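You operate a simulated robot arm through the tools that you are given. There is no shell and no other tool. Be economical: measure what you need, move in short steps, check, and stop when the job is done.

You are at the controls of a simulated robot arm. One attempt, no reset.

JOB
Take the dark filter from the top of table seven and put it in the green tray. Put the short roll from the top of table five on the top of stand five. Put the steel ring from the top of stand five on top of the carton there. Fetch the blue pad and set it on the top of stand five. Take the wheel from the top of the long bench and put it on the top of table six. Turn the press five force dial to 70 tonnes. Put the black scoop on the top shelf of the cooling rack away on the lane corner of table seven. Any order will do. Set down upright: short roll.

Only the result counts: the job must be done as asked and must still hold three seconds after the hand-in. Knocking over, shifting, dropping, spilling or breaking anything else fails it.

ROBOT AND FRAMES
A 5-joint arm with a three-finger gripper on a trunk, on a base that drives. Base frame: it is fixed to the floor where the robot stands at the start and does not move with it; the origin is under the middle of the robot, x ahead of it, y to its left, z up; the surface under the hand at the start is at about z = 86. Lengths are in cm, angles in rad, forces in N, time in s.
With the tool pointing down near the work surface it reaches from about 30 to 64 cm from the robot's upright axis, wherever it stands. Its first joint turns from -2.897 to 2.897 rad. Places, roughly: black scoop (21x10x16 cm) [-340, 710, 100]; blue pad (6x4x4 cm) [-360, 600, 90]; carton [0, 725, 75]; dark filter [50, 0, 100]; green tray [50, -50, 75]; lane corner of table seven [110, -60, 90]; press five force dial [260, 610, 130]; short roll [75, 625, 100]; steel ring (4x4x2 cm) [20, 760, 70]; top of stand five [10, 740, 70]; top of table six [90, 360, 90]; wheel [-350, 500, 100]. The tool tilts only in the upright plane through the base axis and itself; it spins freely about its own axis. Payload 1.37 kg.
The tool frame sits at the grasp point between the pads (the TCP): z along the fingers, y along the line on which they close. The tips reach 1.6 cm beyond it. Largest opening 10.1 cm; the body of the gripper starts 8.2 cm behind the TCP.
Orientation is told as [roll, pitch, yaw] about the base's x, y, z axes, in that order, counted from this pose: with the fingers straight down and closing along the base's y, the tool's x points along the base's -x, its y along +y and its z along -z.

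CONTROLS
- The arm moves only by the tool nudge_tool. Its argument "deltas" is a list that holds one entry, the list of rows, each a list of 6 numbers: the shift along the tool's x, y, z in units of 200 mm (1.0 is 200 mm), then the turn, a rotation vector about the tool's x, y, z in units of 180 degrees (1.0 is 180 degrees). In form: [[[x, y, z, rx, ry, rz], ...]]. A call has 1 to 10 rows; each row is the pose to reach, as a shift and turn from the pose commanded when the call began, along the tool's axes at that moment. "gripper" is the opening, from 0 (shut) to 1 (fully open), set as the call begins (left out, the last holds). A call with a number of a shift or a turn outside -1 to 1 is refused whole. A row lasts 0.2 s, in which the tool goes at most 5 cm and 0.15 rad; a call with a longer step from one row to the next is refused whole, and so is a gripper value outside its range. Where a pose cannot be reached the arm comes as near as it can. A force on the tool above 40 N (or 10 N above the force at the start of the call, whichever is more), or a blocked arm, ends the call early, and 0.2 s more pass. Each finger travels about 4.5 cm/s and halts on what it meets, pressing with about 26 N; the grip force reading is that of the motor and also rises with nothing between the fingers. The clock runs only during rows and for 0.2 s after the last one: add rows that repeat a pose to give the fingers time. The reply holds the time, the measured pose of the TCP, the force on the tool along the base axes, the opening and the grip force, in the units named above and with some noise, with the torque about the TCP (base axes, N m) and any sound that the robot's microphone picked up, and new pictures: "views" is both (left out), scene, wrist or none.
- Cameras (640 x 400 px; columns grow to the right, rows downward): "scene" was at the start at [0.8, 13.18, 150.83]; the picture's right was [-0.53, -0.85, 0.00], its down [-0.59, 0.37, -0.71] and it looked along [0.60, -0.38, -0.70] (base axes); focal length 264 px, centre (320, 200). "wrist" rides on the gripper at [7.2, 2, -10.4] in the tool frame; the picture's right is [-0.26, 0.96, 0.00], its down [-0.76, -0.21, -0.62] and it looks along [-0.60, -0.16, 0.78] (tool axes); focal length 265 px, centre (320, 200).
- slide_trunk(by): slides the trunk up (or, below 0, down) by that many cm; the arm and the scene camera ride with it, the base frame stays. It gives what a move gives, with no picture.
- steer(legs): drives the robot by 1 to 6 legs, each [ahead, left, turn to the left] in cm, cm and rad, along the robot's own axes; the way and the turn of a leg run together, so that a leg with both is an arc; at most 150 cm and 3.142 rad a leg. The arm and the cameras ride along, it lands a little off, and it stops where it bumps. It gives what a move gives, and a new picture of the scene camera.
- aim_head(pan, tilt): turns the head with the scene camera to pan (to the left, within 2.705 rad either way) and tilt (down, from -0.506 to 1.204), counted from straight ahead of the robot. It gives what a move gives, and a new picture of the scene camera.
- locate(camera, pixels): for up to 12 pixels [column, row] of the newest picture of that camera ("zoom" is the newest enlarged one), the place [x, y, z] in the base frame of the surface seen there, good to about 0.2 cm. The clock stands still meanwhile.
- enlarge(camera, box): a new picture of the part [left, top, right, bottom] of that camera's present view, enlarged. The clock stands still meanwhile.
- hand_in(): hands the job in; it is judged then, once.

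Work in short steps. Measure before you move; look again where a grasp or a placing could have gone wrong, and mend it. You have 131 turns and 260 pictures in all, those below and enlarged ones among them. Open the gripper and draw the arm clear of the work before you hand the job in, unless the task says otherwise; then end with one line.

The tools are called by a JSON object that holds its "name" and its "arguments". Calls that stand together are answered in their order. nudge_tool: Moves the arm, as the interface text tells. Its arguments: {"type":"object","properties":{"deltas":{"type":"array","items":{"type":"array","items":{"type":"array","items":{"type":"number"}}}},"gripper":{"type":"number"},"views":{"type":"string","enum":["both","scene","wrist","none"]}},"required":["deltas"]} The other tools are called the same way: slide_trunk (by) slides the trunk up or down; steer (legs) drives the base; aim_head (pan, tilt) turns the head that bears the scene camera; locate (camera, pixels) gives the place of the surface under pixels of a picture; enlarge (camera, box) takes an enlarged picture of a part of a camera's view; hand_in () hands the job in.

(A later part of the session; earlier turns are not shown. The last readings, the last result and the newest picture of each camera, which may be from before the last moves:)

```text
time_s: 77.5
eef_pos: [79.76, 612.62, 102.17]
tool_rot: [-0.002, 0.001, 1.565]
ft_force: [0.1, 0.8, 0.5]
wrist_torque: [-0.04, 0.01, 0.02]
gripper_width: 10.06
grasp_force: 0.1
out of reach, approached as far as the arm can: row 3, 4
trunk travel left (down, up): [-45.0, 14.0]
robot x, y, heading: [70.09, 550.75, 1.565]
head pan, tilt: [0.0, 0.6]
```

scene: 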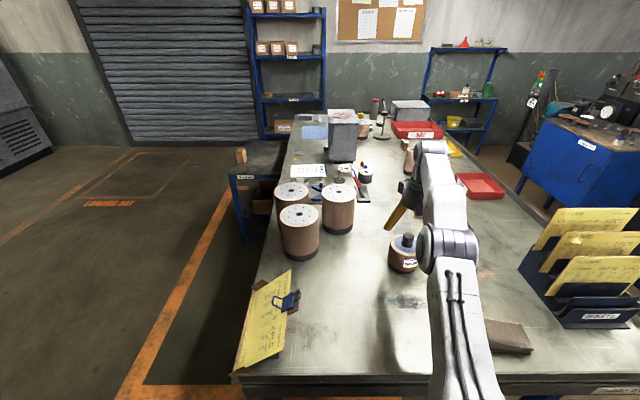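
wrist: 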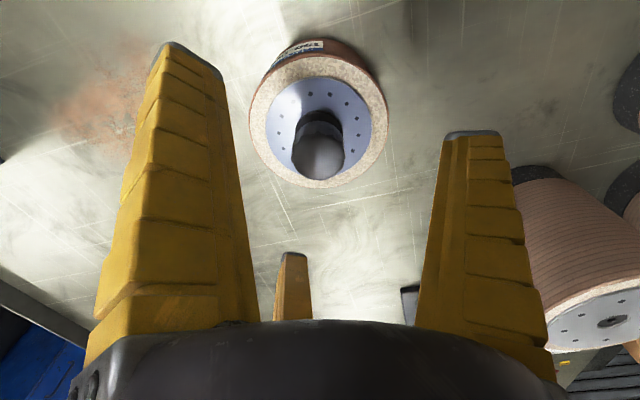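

Centred over the knob (318,145). Lowering 5 cm and closing.

{"name": "nudge_tool", "arguments": {"deltas": [[[-0.015, 0, 0.1, 0, 0, 0], [-0.015, 0, 0.2, 0, 0, 0], [-0.015, 0, 0.255, 0, 0, 0], [-0.015, 0, 0.255, 0, 0, 0]]], "views": "wrist"}}

{"name": "nudge_tool", "arguments": {"deltas": [[[0, 0, 0, 0, 0, 0], [0, 0, 0, 0, 0, 0], [0, 0, 0, 0, 0, 0], [0, 0, 0, 0, 0, 0], [0, 0, 0, 0, 0, 0], [0, 0, 0, 0, 0, 0], [0, 0, 0, 0, 0, 0]]], "gripper": 0, "views": "wrist"}}

```text
time_s: 78.5
eef_pos: [79.71, 613.08, 97.15]
tool_rot: [0.0, -0.001, 1.563]
ft_force: [-0.6, 0.5, -0.4]
wrist_torque: [0.05, -0.01, 0.0]
gripper_width: 10.05
grasp_force: 0.1
trunk travel left (down, up): [-45.0, 14.0]
robot x, y, heading: [70.26, 550.7, 1.568]
head pan, tilt: [0.0, 0.6]
```

wrist: 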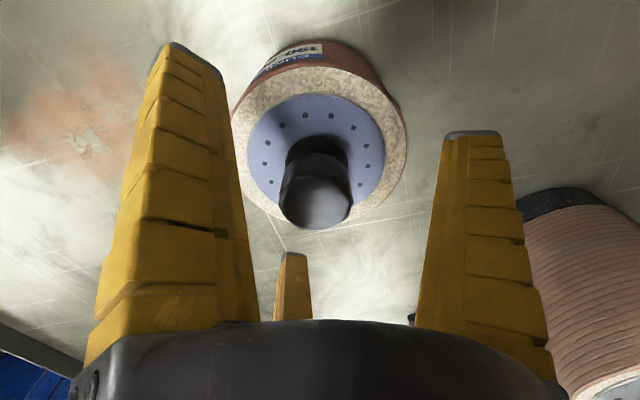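

```text
time_s: 80.1
eef_pos: [79.97, 613.18, 97.22]
tool_rot: [0.0, 0.001, 1.564]
ft_force: [2.5, 0.3, 0.3]
wrist_torque: [-0.07, -0.04, -0.02]
gripper_width: 2.8
grasp_force: 25.8
trunk travel left (down, up): [-45.0, 14.0]
robot x, y, heading: [70.06, 551.11, 1.568]
head pan, tilt: [0.0, 0.6]
```

wrist: 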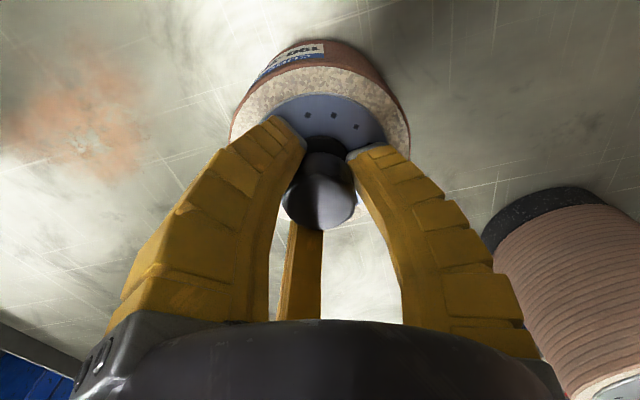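

Gripped at 2.8 cm. Lifting, then drawing back toward the robot.

{"name": "nudge_tool", "arguments": {"deltas": [[[0, 0, -0.05, 0, 0, 0], [0, 0, -0.15, 0, 0, 0], [0.1, 0, -0.25, 0, 0, 0], [0.25, 0, -0.4, 0, 0, 0], [0.4, 0.05, -0.55, 0, 0, 0], [0.6, 0.1, -0.65, 0, 0, 0], [0.8, 0.2, -0.65, 0, 0, 0], [1.0, 0.3, -0.65, 0, 0, 0]]]}}

```text
time_s: 81.9
eef_pos: [73.61, 593.15, 110.33]
tool_rot: [0.0, 0.0, 1.565]
ft_force: [-0.9, 0.4, -4.9]
wrist_torque: [0.03, 0.0, 0.0]
gripper_width: 2.51
grasp_force: 25.9
trunk travel left (down, up): [-45.0, 14.0]
robot x, y, heading: [70.26, 551.0, 1.562]
head pan, tilt: [0.0, 0.6]
```

scene: 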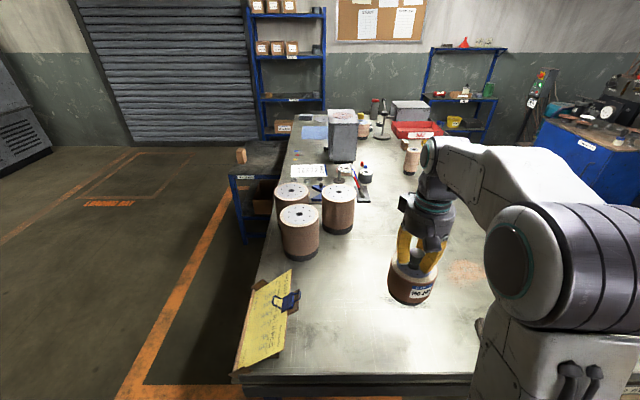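
wrist: 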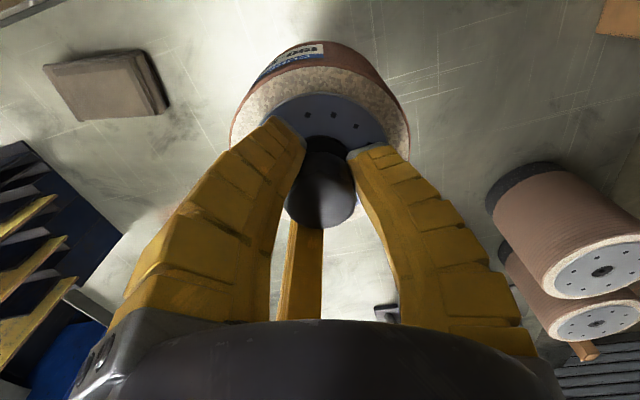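

Held (−4.9 N). Backing out and driving round to stand five's west side.

{"name": "steer", "arguments": {"legs": [[-30, 0, 0], [0, 140, 0], [150, 0, 0], [60, 0, 0], [0, 0, -1.565]]}}

{"name": "aim_head", "arguments": {"pan": 0.0, "tilt": 0.75}}

```text
time_s: 104.3
eef_pos: [-19.3, 730.26, 110.26]
tool_rot: [0.001, 0.001, -0.002]
ft_force: [0.2, 0.3, -6.0]
wrist_torque: [0.0, -0.01, 0.02]
gripper_width: 2.49
grasp_force: 25.9
trunk travel left (down, up): [-45.0, 14.0]
robot x, y, heading: [-62.01, 733.87, -0.004]
head pan, tilt: [0.0, 0.6]
```

scene: 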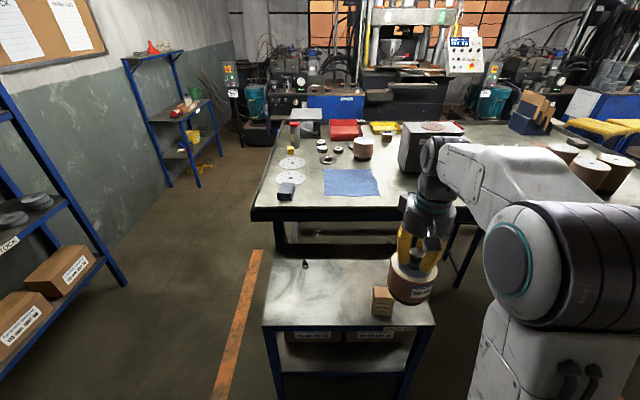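

```text
time_s: 105.0
eef_pos: [-19.34, 730.3, 110.22]
tool_rot: [0.001, 0.0, -0.001]
ft_force: [-0.3, -0.2, -5.3]
wrist_torque: [0.0, -0.01, 0.01]
gripper_width: 2.48
grasp_force: 26.5
trunk travel left (down, up): [-45.0, 14.0]
robot x, y, heading: [-62.12, 733.71, 0.004]
head pan, tilt: [0.0, 0.75]
```

scene: 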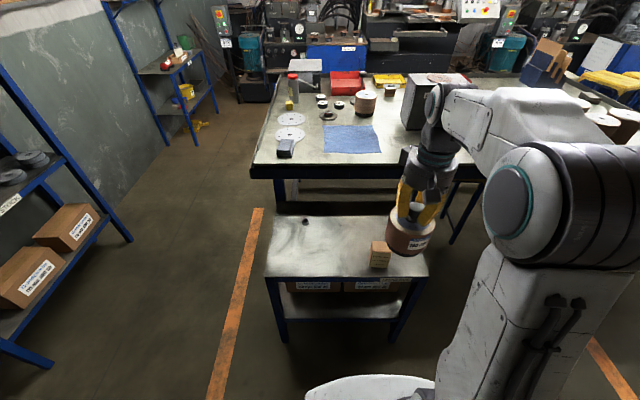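

Stand five in view; locating its corners, carton and ring, and the held roll's bottom.

{"name": "enlarge", "arguments": {"camera": "scene", "box": [250, 200, 450, 310]}}

{"name": "locate", "arguments": {"camera": "scene", "pixels": [[266, 277], [424, 275], [278, 218], [380, 243], [374, 247], [389, 249], [380, 260], [305, 221], [395, 222], [408, 250], [330, 250], [350, 225]]}}

```text
3.20 times, centred on (350, 255) of scene
```

zoom: 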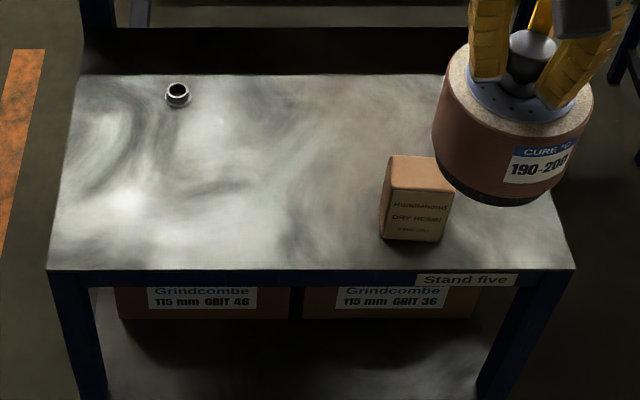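

```text
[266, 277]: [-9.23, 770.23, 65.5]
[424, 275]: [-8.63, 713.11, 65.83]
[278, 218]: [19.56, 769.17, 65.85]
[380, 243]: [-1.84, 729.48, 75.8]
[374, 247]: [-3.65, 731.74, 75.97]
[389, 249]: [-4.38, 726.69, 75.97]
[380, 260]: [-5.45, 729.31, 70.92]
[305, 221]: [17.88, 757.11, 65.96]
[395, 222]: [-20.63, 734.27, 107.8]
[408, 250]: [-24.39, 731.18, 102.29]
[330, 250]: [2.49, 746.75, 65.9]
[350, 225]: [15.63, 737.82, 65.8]
```

Free spot for the roll: (13,722), clear of carton (−2,729) and ring (17,757). Driving 20 cm ahead, then moving the tool there while still high.

{"name": "steer", "arguments": {"legs": [[20, 0, 0]]}}

{"name": "nudge_tool", "arguments": {"deltas": [[[-0.15, -0.08, 0, 0, 0, 0], [-0.3, -0.16, 0, 0, 0, 0], [-0.45, -0.24, 0, 0, 0, 0], [-0.6, -0.32, 0, 0, 0, 0], [-0.6, -0.4, 0, 0, 0, 0]]], "views": "scene"}}

```text
time_s: 106.6
eef_pos: [0.44, 730.21, 110.22]
tool_rot: [0.0, 0.002, -0.003]
ft_force: [0.0, -1.4, -5.7]
wrist_torque: [0.0, 0.05, 0.0]
gripper_width: 2.47
grasp_force: 26.1
trunk travel left (down, up): [-45.0, 14.0]
robot x, y, heading: [-42.53, 733.48, -0.008]
head pan, tilt: [0.0, 0.75]
```

scene: 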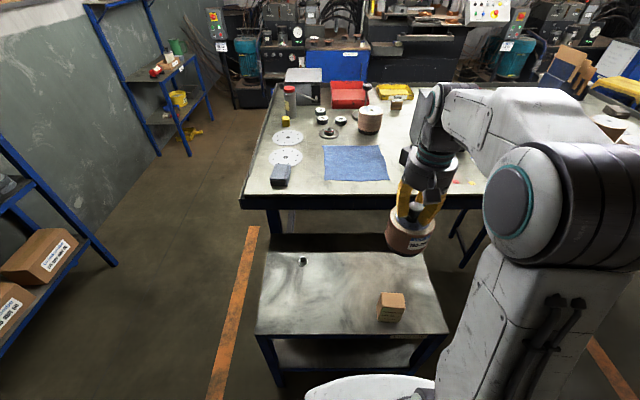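

```text
time_s: 107.8
eef_pos: [12.09, 722.08, 110.19]
tool_rot: [0.0, 0.002, -0.005]
ft_force: [0.7, 0.1, -6.0]
wrist_torque: [0.0, -0.03, -0.01]
gripper_width: 2.46
grasp_force: 25.7
trunk travel left (down, up): [-45.0, 14.0]
robot x, y, heading: [-42.3, 733.35, -0.005]
head pan, tilt: [0.0, 0.75]
```

scene: 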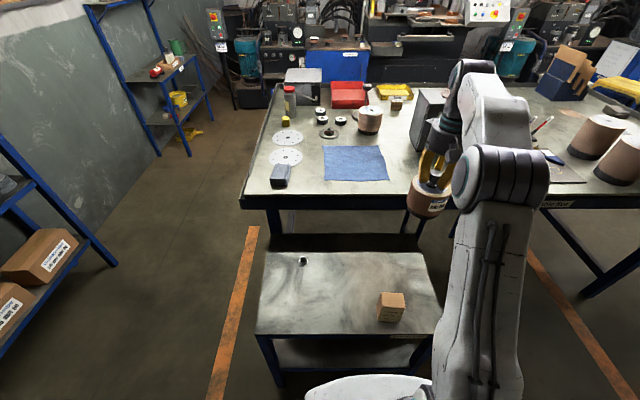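

Checking stand's far edge and the carton before lowering.

{"name": "locate", "arguments": {"camera": "scene", "pixels": [[340, 254], [340, 244], [340, 237], [417, 254], [412, 240], [392, 300], [303, 259], [303, 265], [447, 330], [405, 300], [378, 296], [430, 200]]}}

{"name": "slide_trunk", "arguments": {"by": -20}}

```text
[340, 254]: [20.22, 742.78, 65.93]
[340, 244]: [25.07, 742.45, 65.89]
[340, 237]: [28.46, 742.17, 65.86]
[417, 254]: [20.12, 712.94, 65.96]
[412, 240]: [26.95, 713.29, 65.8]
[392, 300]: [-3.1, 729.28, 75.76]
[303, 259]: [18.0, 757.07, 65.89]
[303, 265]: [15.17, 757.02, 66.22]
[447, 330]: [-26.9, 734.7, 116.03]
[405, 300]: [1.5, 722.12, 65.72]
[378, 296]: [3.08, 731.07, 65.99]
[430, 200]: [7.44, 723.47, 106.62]
```

```text
time_s: 109.9
eef_pos: [12.12, 722.05, 90.2]
tool_rot: [0.0, 0.003, -0.005]
ft_force: [-0.3, 0.2, -5.6]
wrist_torque: [-0.01, -0.01, -0.02]
gripper_width: 2.51
grasp_force: 26.4
trunk travel left (down, up): [-25.0, 34.0]
robot x, y, heading: [-42.24, 733.55, -0.005]
head pan, tilt: [0.0, 0.75]
```

Stand top spans x −9…29. Lowering the roll, slowly near z≈78.

{"name": "nudge_tool", "arguments": {"deltas": [[[0, -0.01, 0.15, 0, 0, 0], [0, -0.01, 0.3, 0, 0, 0], [0, -0.01, 0.45, 0, 0, 0], [0, -0.01, 0.52, 0, 0, 0], [0, -0.01, 0.57, 0, 0, 0], [0, -0.01, 0.6, 0, 0, 0], [0, -0.01, 0.615, 0, 0, 0], [0, -0.01, 0.63, 0, 0, 0], [0, -0.01, 0.64, 0, 0, 0]]]}}

```text
time_s: 111.9
eef_pos: [12.02, 721.95, 77.49]
tool_rot: [0.002, 0.0, -0.004]
ft_force: [-0.3, -0.2, -5.7]
wrist_torque: [0.01, 0.0, -0.01]
gripper_width: 2.51
grasp_force: 25.7
trunk travel left (down, up): [-25.0, 34.0]
robot x, y, heading: [-42.42, 733.79, -0.007]
head pan, tilt: [0.0, 0.75]
```

scene: 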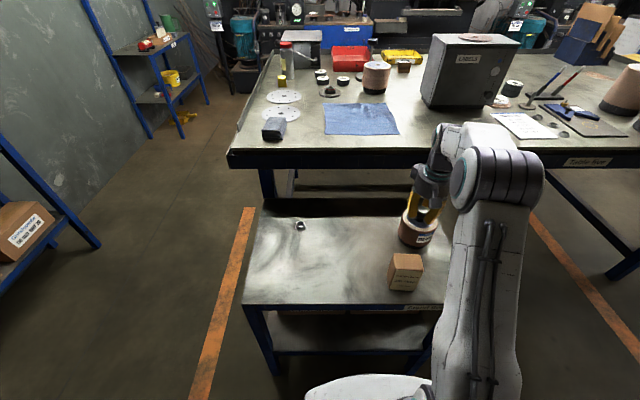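
wrist: 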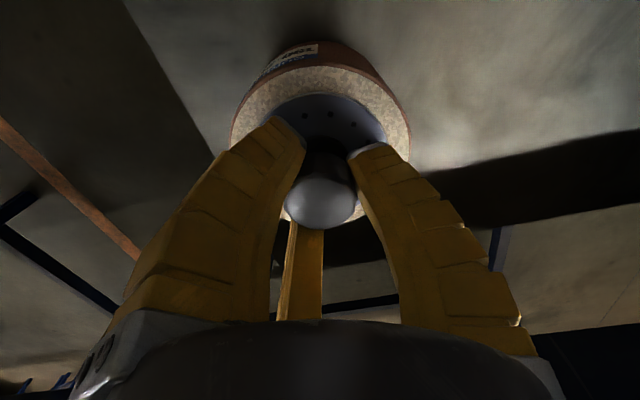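

No contact yet (−5.7 N). Lowering a little more.

{"name": "nudge_tool", "arguments": {"deltas": [[[0, 0, 0.01, 0, 0, 0], [0, 0, 0.02, 0, 0, 0], [0, 0, 0.03, 0, 0, 0]]], "views": "none"}}

```text
time_s: 112.7
eef_pos: [12.11, 721.93, 77.04]
tool_rot: [-0.003, -0.003, -0.002]
ft_force: [2.5, -1.6, 7.1]
wrist_torque: [0.05, 0.01, -0.06]
gripper_width: 2.89
grasp_force: 26.1
trunk travel left (down, up): [-25.0, 34.0]
robot x, y, heading: [-41.62, 733.31, -0.004]
head pan, tilt: [0.0, 0.75]
```

Contact (+7 N). Releasing and rising.

{"name": "nudge_tool", "arguments": {"deltas": [[[0, 0, 0, 0, 0, 0], [0, 0, 0, 0, 0, 0], [0, 0, 0, 0, 0, 0], [0, 0, 0, 0, 0, 0], [0, 0, 0, 0, 0, 0], [0, 0, 0, 0, 0, 0]]], "gripper": 1, "views": "none"}}

{"name": "nudge_tool", "arguments": {"deltas": [[[0, 0, -0.1, 0, 0, 0], [0, 0, -0.25, 0, 0, 0], [0, 0, -0.45, 0, 0, 0], [0, 0, -0.65, 0, 0, 0], [0, 0.15, -0.7, 0, 0, 0], [0, 0.35, -0.7, 0, 0, 0], [0, 0.6, -0.7, 0, 0, 0], [0, 0.8, -0.7, 0, 0, 0], [0, 1, -0.7, 0, 0, 0]]]}}

```text
time_s: 114.1
eef_pos: [11.96, 721.94, 76.81]
tool_rot: [-0.001, 0.0, -0.002]
ft_force: [-0.6, -0.1, 0.0]
wrist_torque: [0.04, 0.0, -0.01]
gripper_width: 10.08
grasp_force: 0.1
trunk travel left (down, up): [-25.0, 34.0]
robot x, y, heading: [-42.24, 733.67, -0.002]
head pan, tilt: [0.0, 0.75]
```

```text
time_s: 116.1
eef_pos: [12.21, 742.16, 90.57]
tool_rot: [-0.001, 0.0, -0.006]
ft_force: [1.0, -0.3, -0.1]
wrist_torque: [0.03, -0.01, -0.01]
gripper_width: 10.08
grasp_force: 0.1
trunk travel left (down, up): [-25.0, 34.0]
robot x, y, heading: [-42.61, 733.38, 0.001]
head pan, tilt: [0.0, 0.75]
```

scene: 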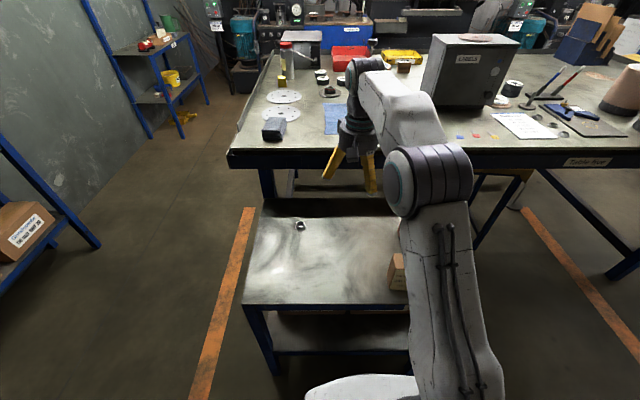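
wrist: 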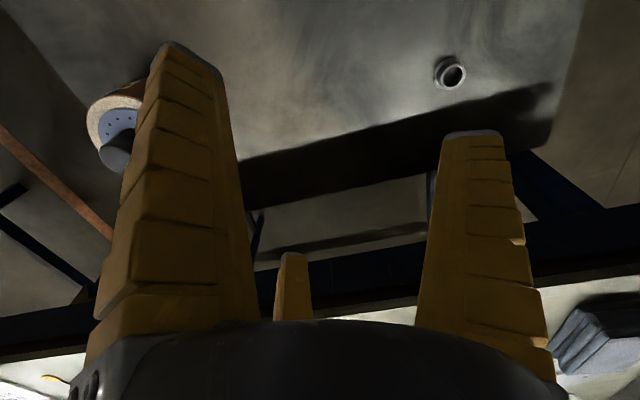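

Roll stands upright. Now the ring at wrist (450,72): locating and enlarging it.

{"name": "enlarge", "arguments": {"camera": "wrist", "box": [410, 40, 490, 100]}}

{"name": "locate", "arguments": {"camera": "wrist", "pixels": [[435, 75], [466, 76], [450, 62], [450, 90], [452, 75], [445, 60], [120, 160]]}}

```text
6.67 times, centred on (450, 70) of wrist
```

zoom: 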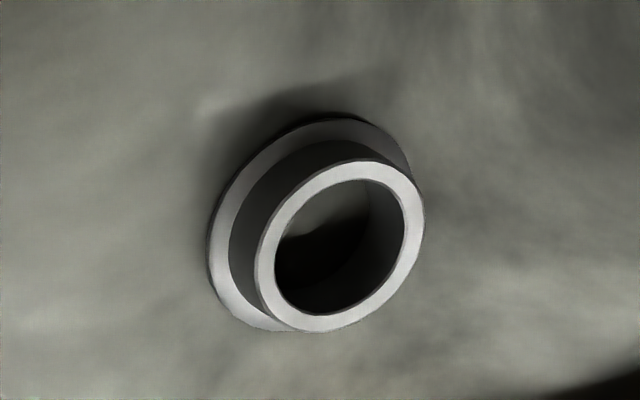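

```text
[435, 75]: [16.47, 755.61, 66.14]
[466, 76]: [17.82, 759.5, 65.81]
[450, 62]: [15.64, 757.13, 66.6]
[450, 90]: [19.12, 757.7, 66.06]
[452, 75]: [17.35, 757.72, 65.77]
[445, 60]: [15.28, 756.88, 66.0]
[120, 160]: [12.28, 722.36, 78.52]
```

Ring ≈(17.1,757.4). It's at the edge of reach, so shift the base 14 cm left and 2 ahead, then move above the ring.

{"name": "steer", "arguments": {"legs": [[2, 14, 0]]}}

{"name": "nudge_tool", "arguments": {"deltas": [[[-0.12, 0.05, 0.1, 0, 0, 0], [-0.145, 0.05, 0.25, 0, 0, 0], [-0.145, 0.05, 0.4, 0, 0, 0], [-0.145, 0.05, 0.5, 0, 0, 0], [-0.145, 0.05, 0.5, 0, 0, 0]]], "views": "wrist"}}

```text
time_s: 117.5
eef_pos: [14.32, 755.94, 90.49]
tool_rot: [0.0, -0.001, -0.007]
ft_force: [-0.5, -0.1, -0.2]
wrist_torque: [-0.02, -0.01, -0.01]
gripper_width: 10.06
grasp_force: 0.0
trunk travel left (down, up): [-25.0, 34.0]
robot x, y, heading: [-40.27, 747.27, -0.011]
head pan, tilt: [0.0, 0.75]
```

scene: 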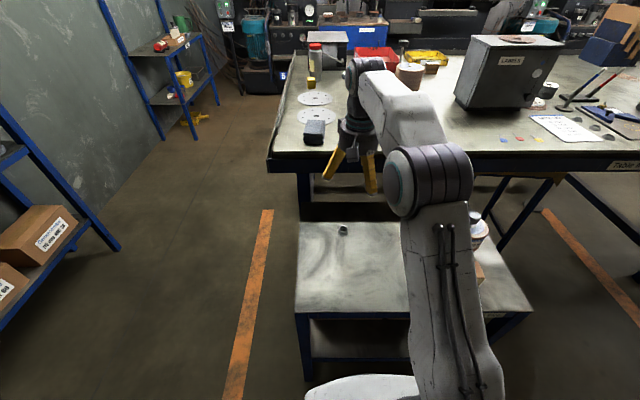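

```text
time_s: 118.7
eef_pos: [17.29, 756.97, 80.65]
tool_rot: [0.0, 0.0, -0.007]
ft_force: [-0.7, -0.4, -0.9]
wrist_torque: [0.01, 0.01, 0.03]
gripper_width: 10.07
grasp_force: 0.0
trunk travel left (down, up): [-25.0, 34.0]
robot x, y, heading: [-40.31, 747.48, -0.008]
head pan, tilt: [0.0, 0.75]
```

wrist: 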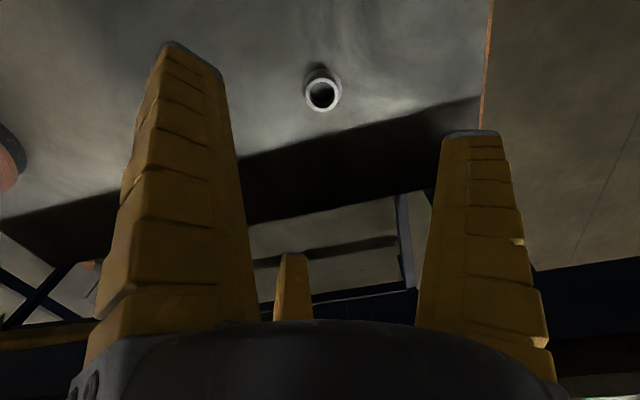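

Locating the ring's rim from above.

{"name": "locate", "arguments": {"camera": "wrist", "pixels": [[309, 94], [338, 94], [322, 81], [322, 108], [306, 86], [340, 86], [322, 68]]}}

```text
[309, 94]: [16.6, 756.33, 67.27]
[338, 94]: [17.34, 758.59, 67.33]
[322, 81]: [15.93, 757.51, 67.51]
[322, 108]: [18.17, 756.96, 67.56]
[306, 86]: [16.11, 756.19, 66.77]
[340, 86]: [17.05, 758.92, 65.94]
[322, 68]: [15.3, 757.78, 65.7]
```

Ring centre (17.0,757.3), top 67.4. Descending to TCP z≈67.9 and closing.

{"name": "nudge_tool", "arguments": {"deltas": [[[0.013, 0.015, 0.15, 0, 0, 0], [0.013, 0.015, 0.3, 0, 0, 0], [0.013, 0.015, 0.45, 0, 0, 0], [0.013, 0.015, 0.55, 0, 0, 0], [0.013, 0.015, 0.6, 0, 0, 0], [0.013, 0.015, 0.638, 0, 0, 0], [0.013, 0.015, 0.638, 0, 0, 0]]], "views": "none"}}

{"name": "nudge_tool", "arguments": {"deltas": [[[0, 0, 0, 0, 0, 0], [0, 0, 0, 0, 0, 0], [0, 0, 0, 0, 0, 0], [0, 0, 0, 0, 0, 0], [0, 0, 0, 0, 0, 0], [0, 0, 0, 0, 0, 0], [0, 0, 0, 0, 0, 0]]], "gripper": 0, "views": "wrist"}}

```text
time_s: 120.3
eef_pos: [16.97, 757.15, 67.74]
tool_rot: [0.001, 0.0, -0.007]
ft_force: [-0.3, 0.1, 0.7]
wrist_torque: [-0.04, -0.01, 0.0]
gripper_width: 10.08
grasp_force: 0.0
trunk travel left (down, up): [-25.0, 34.0]
robot x, y, heading: [-40.05, 747.43, -0.009]
head pan, tilt: [0.0, 0.75]
```

```text
time_s: 121.9
eef_pos: [16.98, 757.19, 67.83]
tool_rot: [0.001, -0.001, -0.009]
ft_force: [-0.5, -1.1, 5.7]
wrist_torque: [0.0, 0.01, 0.04]
gripper_width: 2.22
grasp_force: 26.0
trunk travel left (down, up): [-25.0, 34.0]
robot x, y, heading: [-40.08, 747.18, -0.005]
head pan, tilt: [0.0, 0.75]
```

wrist: 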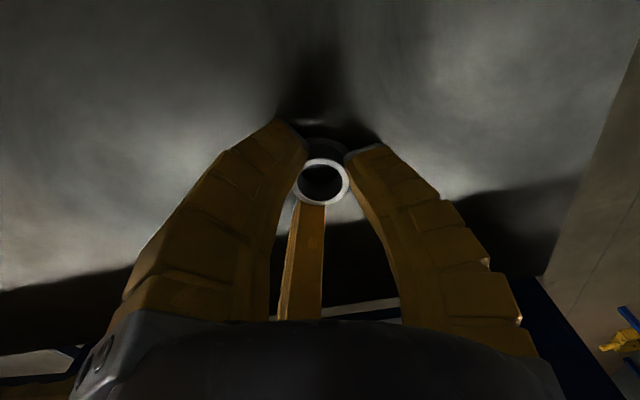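

Ring held at the hub (2.2 cm). Lifting and moving to above the carton's area.

{"name": "nudge_tool", "arguments": {"deltas": [[[0, 0, -0.1, 0, 0, 0], [0, 0, -0.3, 0, 0, 0], [0, 0, -0.5, 0, 0, 0], [0, 0, -0.7, 0, 0, 0], [0.1, -0.1, -0.9, 0, 0, 0], [0.25, -0.25, -0.95, 0, 0, 0], [0.4, -0.4, -0.95, 0, 0, 0], [0.55, -0.55, -0.95, 0, 0, 0], [0.7, -0.7, -0.95, 0, 0, 0], [0.7, -0.9, -0.95, 0, 0, 0]]]}}

```text
time_s: 124.1
eef_pos: [2.62, 739.21, 87.05]
tool_rot: [0.001, -0.001, -0.006]
ft_force: [0.0, -0.5, 0.0]
wrist_torque: [0.0, 0.03, 0.0]
gripper_width: 2.07
grasp_force: 26.2
trunk travel left (down, up): [-25.0, 34.0]
robot x, y, heading: [-39.8, 747.55, -0.005]
head pan, tilt: [0.0, 0.75]
```

scene: 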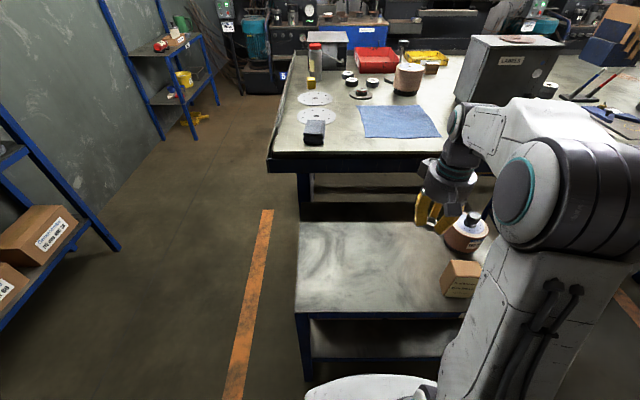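
wrist: 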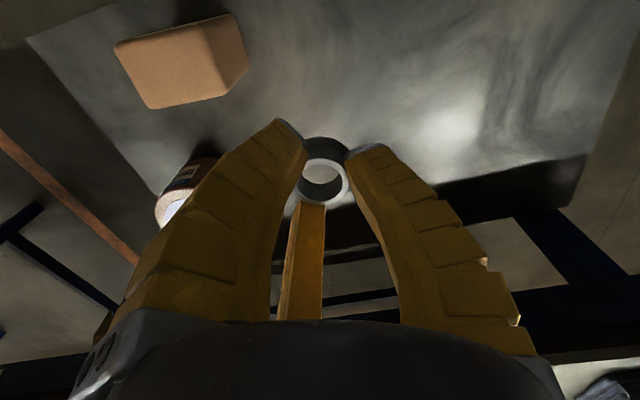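

Ring is held, carton top visible in the wrist view at (183,62). Locating its corners and the ring.

{"name": "locate", "arguments": {"camera": "wrist", "pixels": [[117, 46], [155, 104], [217, 93], [212, 24], [180, 65], [322, 166], [310, 200], [338, 140], [320, 145]]}}

```text
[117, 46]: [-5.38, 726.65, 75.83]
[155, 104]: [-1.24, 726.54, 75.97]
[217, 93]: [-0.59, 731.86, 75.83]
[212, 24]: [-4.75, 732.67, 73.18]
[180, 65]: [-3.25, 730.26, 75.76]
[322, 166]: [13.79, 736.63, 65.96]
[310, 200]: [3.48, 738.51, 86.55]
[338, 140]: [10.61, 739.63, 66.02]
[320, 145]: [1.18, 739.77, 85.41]
```

Carton top centre ≈(−3.0,729.4,75.85). Moving over it and lowering to TCP≈77.9.

{"name": "nudge_tool", "arguments": {"deltas": [[[0.1, -0.17, 0, 0, 0, 0], [0.2, -0.34, 0, 0, 0, 0], [0.281, -0.493, 0, 0, 0, 0], [0.281, -0.493, 0.15, 0, 0, 0], [0.281, -0.493, 0.3, 0, 0, 0], [0.281, -0.493, 0.38, 0, 0, 0], [0.281, -0.493, 0.42, 0, 0, 0], [0.281, -0.493, 0.42, 0, 0, 0]]]}}

```text
time_s: 125.9
eef_pos: [-2.81, 729.55, 78.48]
tool_rot: [0.002, 0.001, -0.007]
ft_force: [-0.9, -0.2, 0.0]
wrist_torque: [0.0, 0.01, 0.01]
gripper_width: 2.08
grasp_force: 25.7
trunk travel left (down, up): [-25.0, 34.0]
robot x, y, heading: [-40.25, 747.1, -0.008]
head pan, tilt: [0.0, 0.75]
```

scene: 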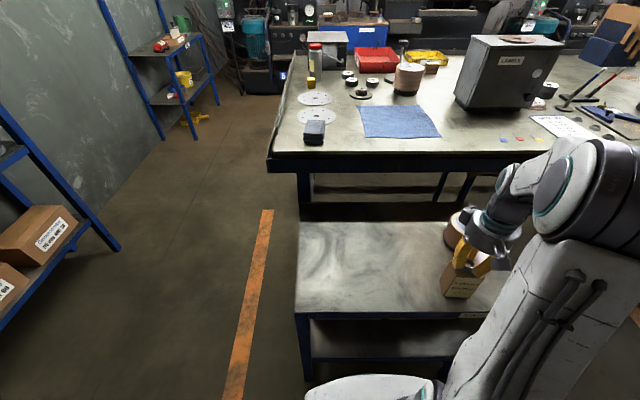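
wrist: 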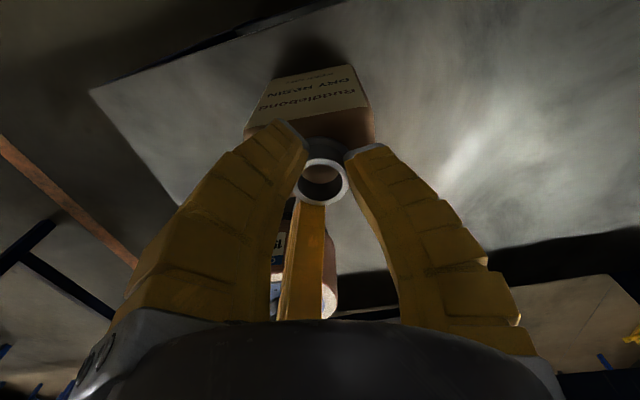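

Over the carton. Touching down in small steps.

{"name": "nudge_tool", "arguments": {"deltas": [[[0.005, -0.005, 0.015, 0, 0, 0], [0.005, -0.005, 0.023, 0, 0, 0], [0.005, -0.005, 0.028, 0, 0, 0], [0.005, -0.005, 0.028, 0, 0, 0]]], "views": "none"}}

```text
time_s: 126.9
eef_pos: [-2.93, 729.3, 77.9]
tool_rot: [0.0, 0.0, -0.007]
ft_force: [0.8, -0.3, 2.5]
wrist_torque: [0.02, -0.06, 0.02]
gripper_width: 2.15
grasp_force: 26.3
trunk travel left (down, up): [-25.0, 34.0]
robot x, y, heading: [-40.07, 747.42, -0.005]
head pan, tilt: [0.0, 0.75]
```

Light contact. Opening, then rising straight up.

{"name": "nudge_tool", "arguments": {"deltas": [[[0, 0, 0, 0, 0, 0], [0, 0, 0, 0, 0, 0], [0, 0, 0, 0, 0, 0], [0, 0, 0, 0, 0, 0], [0, 0, 0, 0, 0, 0], [0, 0, 0, 0, 0, 0]]], "gripper": 1, "views": "none"}}

{"name": "nudge_tool", "arguments": {"deltas": [[[0, 0, -0.1, 0, 0, 0], [0, 0, -0.25, 0, 0, 0], [0, 0, -0.5, 0, 0, 0], [0, 0, -0.7, 0, 0, 0]]], "views": "wrist"}}

{"name": "slide_trunk", "arguments": {"by": 20}}

{"name": "aim_head", "arguments": {"pan": -0.3, "tilt": 0.85}}

```text
time_s: 128.3
eef_pos: [-2.97, 729.4, 77.94]
tool_rot: [0.001, -0.001, -0.007]
ft_force: [0.5, -0.5, 0.3]
wrist_torque: [0.01, -0.02, 0.01]
gripper_width: 10.07
grasp_force: 0.1
trunk travel left (down, up): [-25.0, 34.0]
robot x, y, heading: [-39.95, 747.13, -0.006]
head pan, tilt: [0.0, 0.75]
```

```text
time_s: 129.3
eef_pos: [-2.89, 729.26, 91.74]
tool_rot: [-0.002, 0.001, -0.007]
ft_force: [0.5, -0.3, -0.9]
wrist_torque: [0.0, -0.04, -0.03]
gripper_width: 10.06
grasp_force: 0.0
trunk travel left (down, up): [-25.0, 34.0]
robot x, y, heading: [-40.32, 747.19, -0.009]
head pan, tilt: [0.0, 0.75]
```

wrist: 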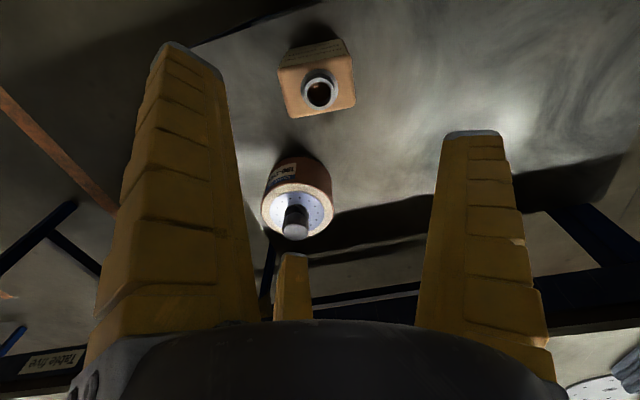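

```text
time_s: 131.4
eef_pos: [-2.8, 729.39, 111.81]
tool_rot: [0.001, 0.0, -0.007]
ft_force: [-0.6, -0.5, 0.0]
wrist_torque: [0.05, 0.0, -0.03]
gripper_width: 10.05
grasp_force: 0.0
trunk travel left (down, up): [-45.0, 14.0]
robot x, y, heading: [-40.32, 747.47, -0.005]
head pan, tilt: [0.0, 0.75]
```

```text
time_s: 132.2
eef_pos: [-2.92, 729.34, 111.79]
tool_rot: [0.0, 0.0, -0.008]
ft_force: [0.3, 0.8, -0.2]
wrist_torque: [-0.01, 0.01, 0.01]
gripper_width: 10.08
grasp_force: 0.0
trunk travel left (down, up): [-45.0, 14.0]
robot x, y, heading: [-40.44, 747.37, -0.006]
head pan, tilt: [-0.3, 0.85]
```

scene: 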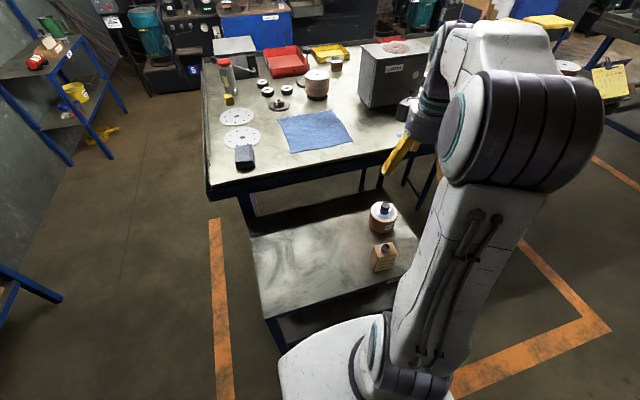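

Ring sits on the carton, roll upright. Now going across the aisle to look for the blue pad (−360,600).

{"name": "steer", "arguments": {"legs": [[-90, 0, 0], [0, 0, 3.14], [0, 145, 0], [100, 0, 0]]}}

{"name": "aim_head", "arguments": {"pan": 0.0, "tilt": 0.5}}

```text
time_s: 155.9
eef_pos: [-271.11, 624.64, 111.84]
tool_rot: [-0.002, 0.001, 3.119]
ft_force: [0.1, 0.5, 0.0]
wrist_torque: [-0.03, -0.02, 0.02]
gripper_width: 10.08
grasp_force: 0.1
trunk travel left (down, up): [-45.0, 14.0]
robot x, y, heading: [-234.26, 606.0, 3.116]
head pan, tilt: [-0.3, 0.85]
```

scene: 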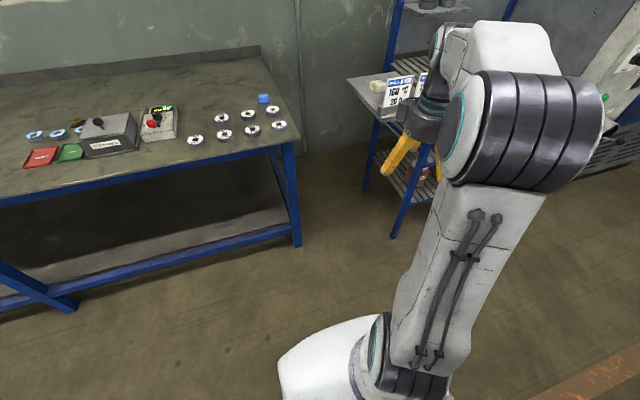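

```text
time_s: 156.8
eef_pos: [-271.09, 624.59, 111.82]
tool_rot: [0.0, 0.0, 3.118]
ft_force: [-0.1, 0.7, -0.5]
wrist_torque: [0.0, -0.05, 0.01]
gripper_width: 10.05
grasp_force: 0.1
trunk travel left (down, up): [-45.0, 14.0]
robot x, y, heading: [-233.7, 605.95, 3.117]
head pan, tilt: [0.0, 0.499]
```

scene: 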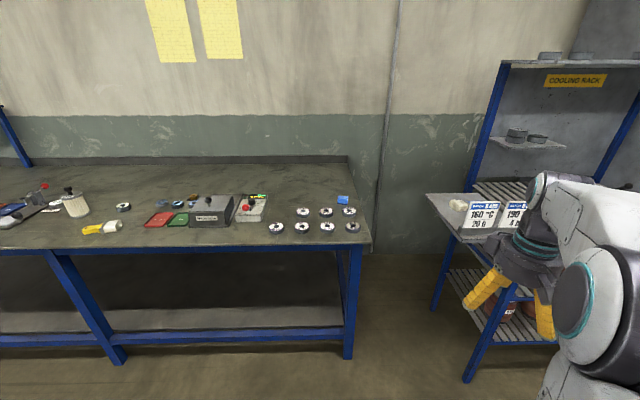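

The blue pad is at (343,199). Locating it, the bench edges, wheel candidates and the rack.

{"name": "locate", "arguments": {"camera": "scene", "pixels": [[343, 197], [343, 203], [348, 211], [327, 212], [351, 226], [326, 228], [365, 242], [345, 160], [123, 207], [192, 200], [430, 197], [467, 380]]}}

{"name": "enlarge", "arguments": {"camera": "scene", "box": [0, 150, 380, 280]}}

{"name": "enlarge", "arguments": {"camera": "scene", "box": [400, 30, 640, 250]}}

```text
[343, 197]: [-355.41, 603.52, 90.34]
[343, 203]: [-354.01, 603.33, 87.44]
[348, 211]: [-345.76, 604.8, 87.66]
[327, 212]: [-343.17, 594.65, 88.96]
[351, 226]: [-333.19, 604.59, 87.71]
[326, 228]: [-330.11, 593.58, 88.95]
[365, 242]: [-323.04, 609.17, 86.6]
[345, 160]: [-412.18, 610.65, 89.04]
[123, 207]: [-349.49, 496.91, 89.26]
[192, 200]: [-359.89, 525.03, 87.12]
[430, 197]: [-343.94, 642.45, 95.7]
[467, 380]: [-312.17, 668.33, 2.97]
```

```text
1.68 times, centred on (190, 215) of scene
```

zoom: 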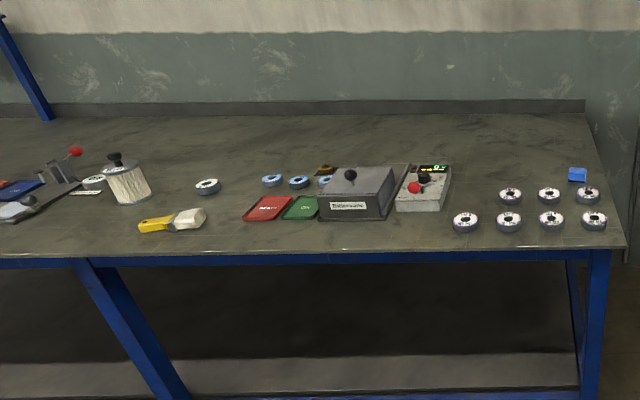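

```text
1.82 times, centred on (520, 140) of scene
```

zoom: 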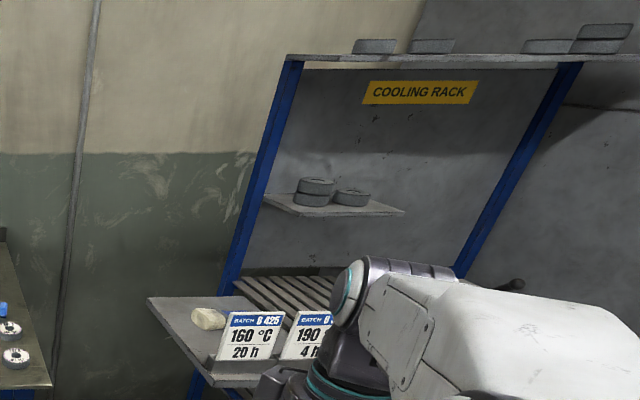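

Pad at ≈(−355.5,603.4,top 90.3). Driving closer (to x≈−294) and checking the knobbed object at the left with zoom for the wheel later.

{"name": "enlarge", "arguments": {"camera": "scene", "box": [0, 170, 140, 250]}}

{"name": "locate", "arguments": {"camera": "scene", "pixels": [[70, 192], [75, 205], [78, 215], [55, 203], [95, 228]]}}

{"name": "steer", "arguments": {"legs": [[58, 0, 0.022]]}}

```text
4.57 times, centred on (70, 210) of scene
```

zoom: 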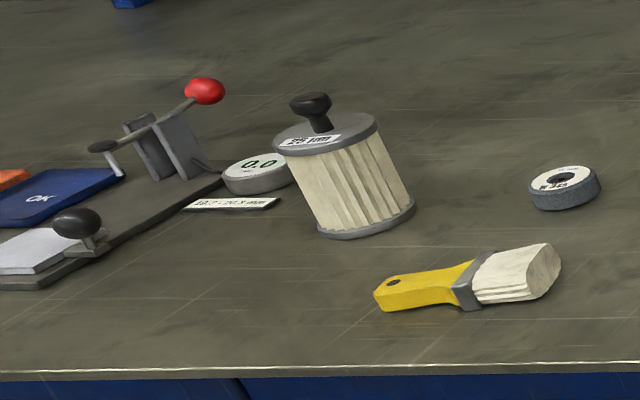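

```text
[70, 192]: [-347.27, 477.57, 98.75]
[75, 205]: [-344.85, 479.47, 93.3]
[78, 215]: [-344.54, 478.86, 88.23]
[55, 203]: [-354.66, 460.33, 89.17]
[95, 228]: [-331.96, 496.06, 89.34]
```

```text
time_s: 160.0
eef_pos: [-328.43, 624.7, 111.73]
tool_rot: [0.0, -0.002, 3.138]
ft_force: [0.0, -0.6, -0.6]
wrist_torque: [0.0, -0.01, -0.02]
gripper_width: 10.08
grasp_force: 0.0
trunk travel left (down, up): [-45.0, 14.0]
robot x, y, heading: [-290.48, 606.77, 3.138]
head pan, tilt: [0.0, 0.499]
```

scene: 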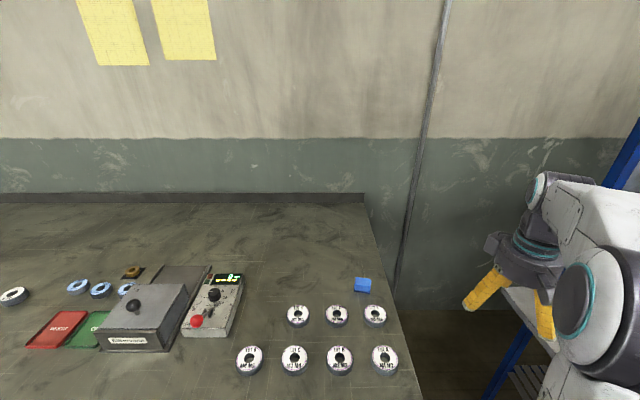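

Moving 4 cm closer, and bringing the tool toward the pad for a wrist view.

{"name": "steer", "arguments": {"legs": [[4, 0, 0]]}}

{"name": "nudge_tool", "arguments": {"deltas": [[[-0.1, 0.2, 0.1, 0, 0, 0], [-0.2, 0.4, 0.2, 0, 0, 0], [-0.3, 0.6, 0.3, 0, 0, 0], [-0.45, 0.8, 0.35, 0, 0, 0], [-0.6, 0.95, 0.4, 0, 0, 0], [-0.75, 1.0, 0.45, 0, 0, 0]]], "gripper": 1}}

```text
time_s: 160.9
eef_pos: [-332.45, 624.64, 111.77]
tool_rot: [0.001, 0.003, 3.137]
ft_force: [-0.7, 0.6, -0.5]
wrist_torque: [0.0, -0.01, -0.04]
gripper_width: 10.06
grasp_force: 0.0
trunk travel left (down, up): [-45.0, 14.0]
robot x, y, heading: [-294.49, 607.06, 3.135]
head pan, tilt: [0.0, 0.499]
```

scene: 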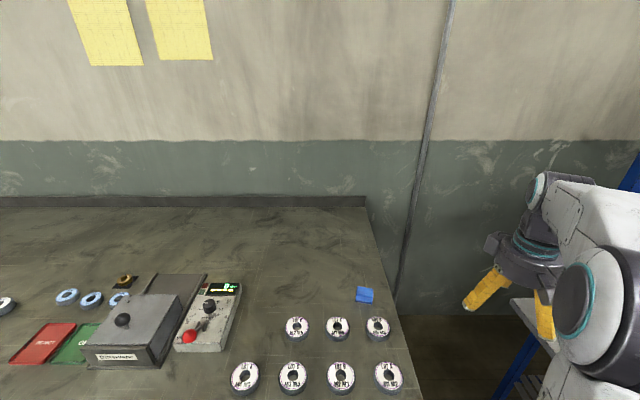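

```text
refused: row 4 steps farther than a row can; nothing moved
```

Redo with smaller steps.

{"name": "nudge_tool", "arguments": {"deltas": [[[-0.1, 0.15, 0.05, 0, 0, 0], [-0.2, 0.3, 0.1, 0, 0, 0], [-0.3, 0.48, 0.15, 0, 0, 0], [-0.4, 0.66, 0.2, 0, 0, 0], [-0.55, 0.8, 0.25, 0, 0, 0], [-0.7, 0.92, 0.3, 0, 0, 0], [-0.85, 1.0, 0.35, 0, 0, 0]]], "gripper": 1}}

```text
time_s: 162.5
eef_pos: [-349.38, 604.5, 104.82]
tool_rot: [-0.001, 0.0, 3.139]
ft_force: [-0.2, -0.6, 0.4]
wrist_torque: [-0.01, 0.0, 0.01]
gripper_width: 10.06
grasp_force: 0.0
trunk travel left (down, up): [-45.0, 14.0]
robot x, y, heading: [-295.09, 606.9, 3.142]
head pan, tilt: [0.0, 0.499]
```

scene: 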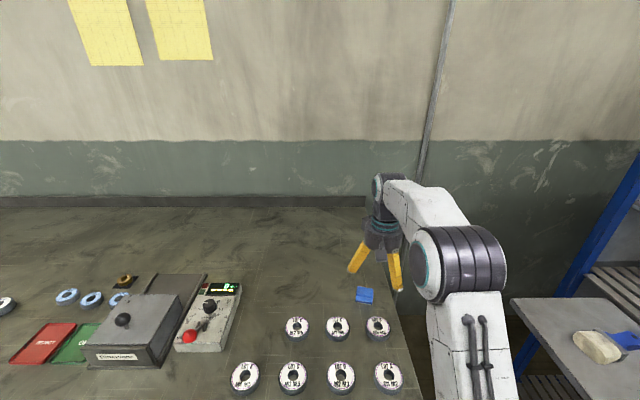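
wrist: 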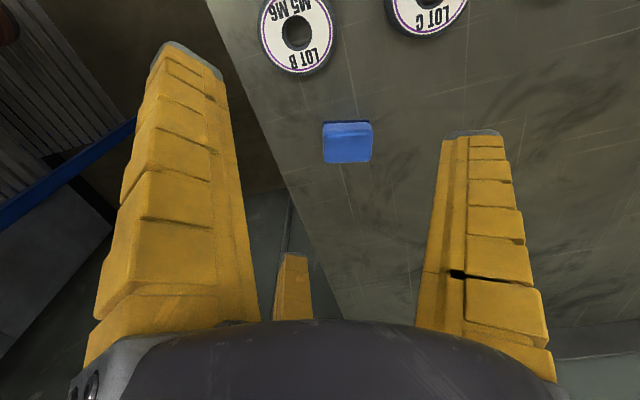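

Another blue item lies on the rack shelf at (625,340), but the bench one matches the place; measuring it.

{"name": "locate", "arguments": {"camera": "wrist", "pixels": [[325, 136], [371, 136], [325, 160], [371, 161], [347, 123], [347, 150], [297, 70]]}}

{"name": "locate", "arguments": {"camera": "scene", "pixels": [[625, 340], [597, 345], [560, 340]]}}

{"name": "enlarge", "arguments": {"camera": "scene", "box": [500, 240, 640, 400]}}

{"name": "enlarge", "arguments": {"camera": "wrist", "box": [300, 100, 400, 180]}}

```text
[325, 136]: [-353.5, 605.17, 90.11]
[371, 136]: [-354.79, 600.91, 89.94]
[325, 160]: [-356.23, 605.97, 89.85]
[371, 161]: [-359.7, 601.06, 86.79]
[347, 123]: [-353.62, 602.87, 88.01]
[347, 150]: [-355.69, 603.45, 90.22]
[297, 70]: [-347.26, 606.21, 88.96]
```

```text
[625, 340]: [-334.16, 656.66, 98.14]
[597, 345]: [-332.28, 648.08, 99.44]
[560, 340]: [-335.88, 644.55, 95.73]
```

```text
2.50 times, centred on (570, 320) of scene
```

zoom: 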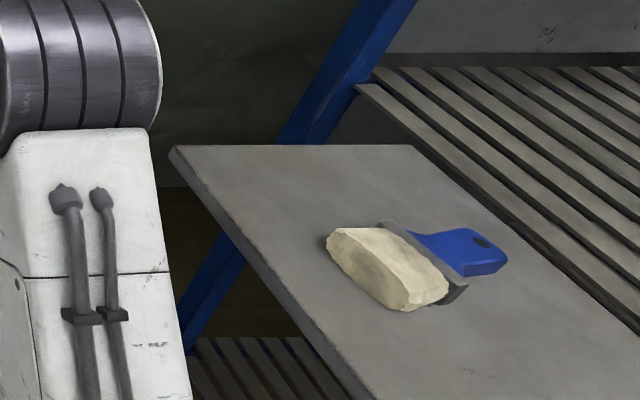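

```text
5.00 times, centred on (350, 140) of wrist
```

zoom: 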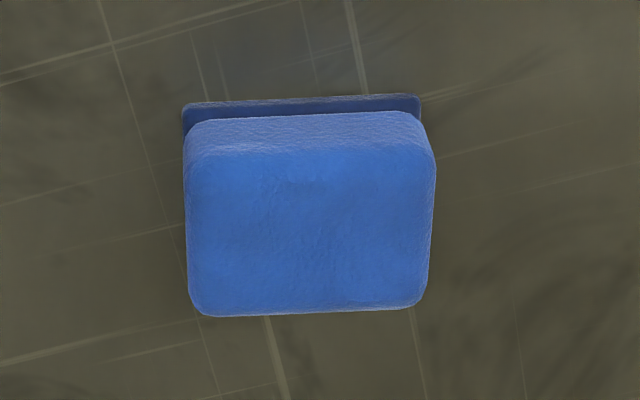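

The pad (top 90.1, ~5×4 cm, centre ≈(−355.5,603.45)) is turned ~0.29 rad from the tool. I'll hover over it with that turn and opening 0.75, keeping away from the wheel at its edge.

{"name": "nudge_tool", "arguments": {"deltas": [[[-0.1, 0.02, 0.05, 0, 0, 0.045], [-0.2, 0.04, 0.15, 0, 0, 0.09], [-0.305, 0.052, 0.25, 0, 0, 0.094], [-0.305, 0.052, 0.4, 0, 0, 0.094], [-0.305, 0.052, 0.45, 0, 0, 0.094], [-0.305, 0.052, 0.45, 0, 0, 0.094]]], "gripper": 0.75}}

```text
time_s: 163.9
eef_pos: [-355.42, 603.6, 95.81]
tool_rot: [-0.001, -0.002, 2.843]
ft_force: [-0.9, 0.6, -0.2]
wrist_torque: [-0.05, -0.02, 0.0]
gripper_width: 7.8
grasp_force: 1.9
trunk travel left (down, up): [-45.0, 14.0]
robot x, y, heading: [-294.87, 607.19, 3.14]
head pan, tilt: [0.0, 0.499]
```

scene: 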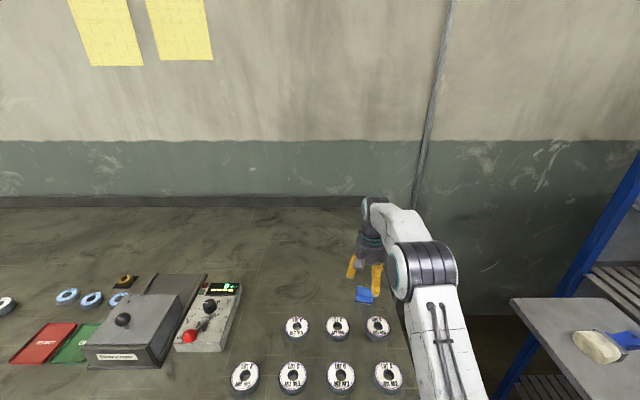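
wrist: 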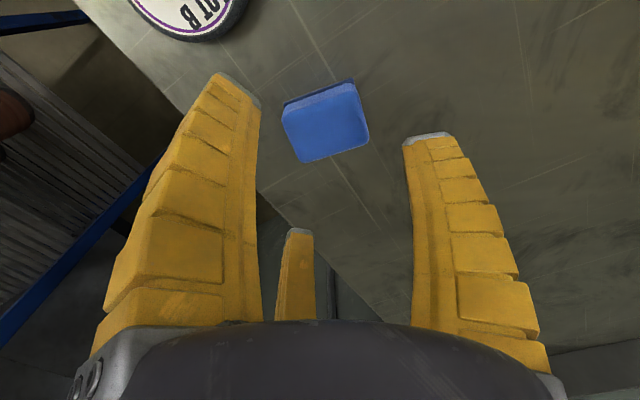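

Turned alignment looks right; measuring the pad's corners again.

{"name": "locate", "arguments": {"camera": "wrist", "pixels": [[286, 115], [358, 97], [300, 160], [368, 142], [328, 128], [322, 95]]}}

```text
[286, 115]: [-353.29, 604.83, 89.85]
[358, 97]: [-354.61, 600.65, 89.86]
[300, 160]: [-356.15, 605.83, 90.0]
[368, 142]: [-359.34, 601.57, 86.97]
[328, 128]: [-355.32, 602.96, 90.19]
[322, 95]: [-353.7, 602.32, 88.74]
```

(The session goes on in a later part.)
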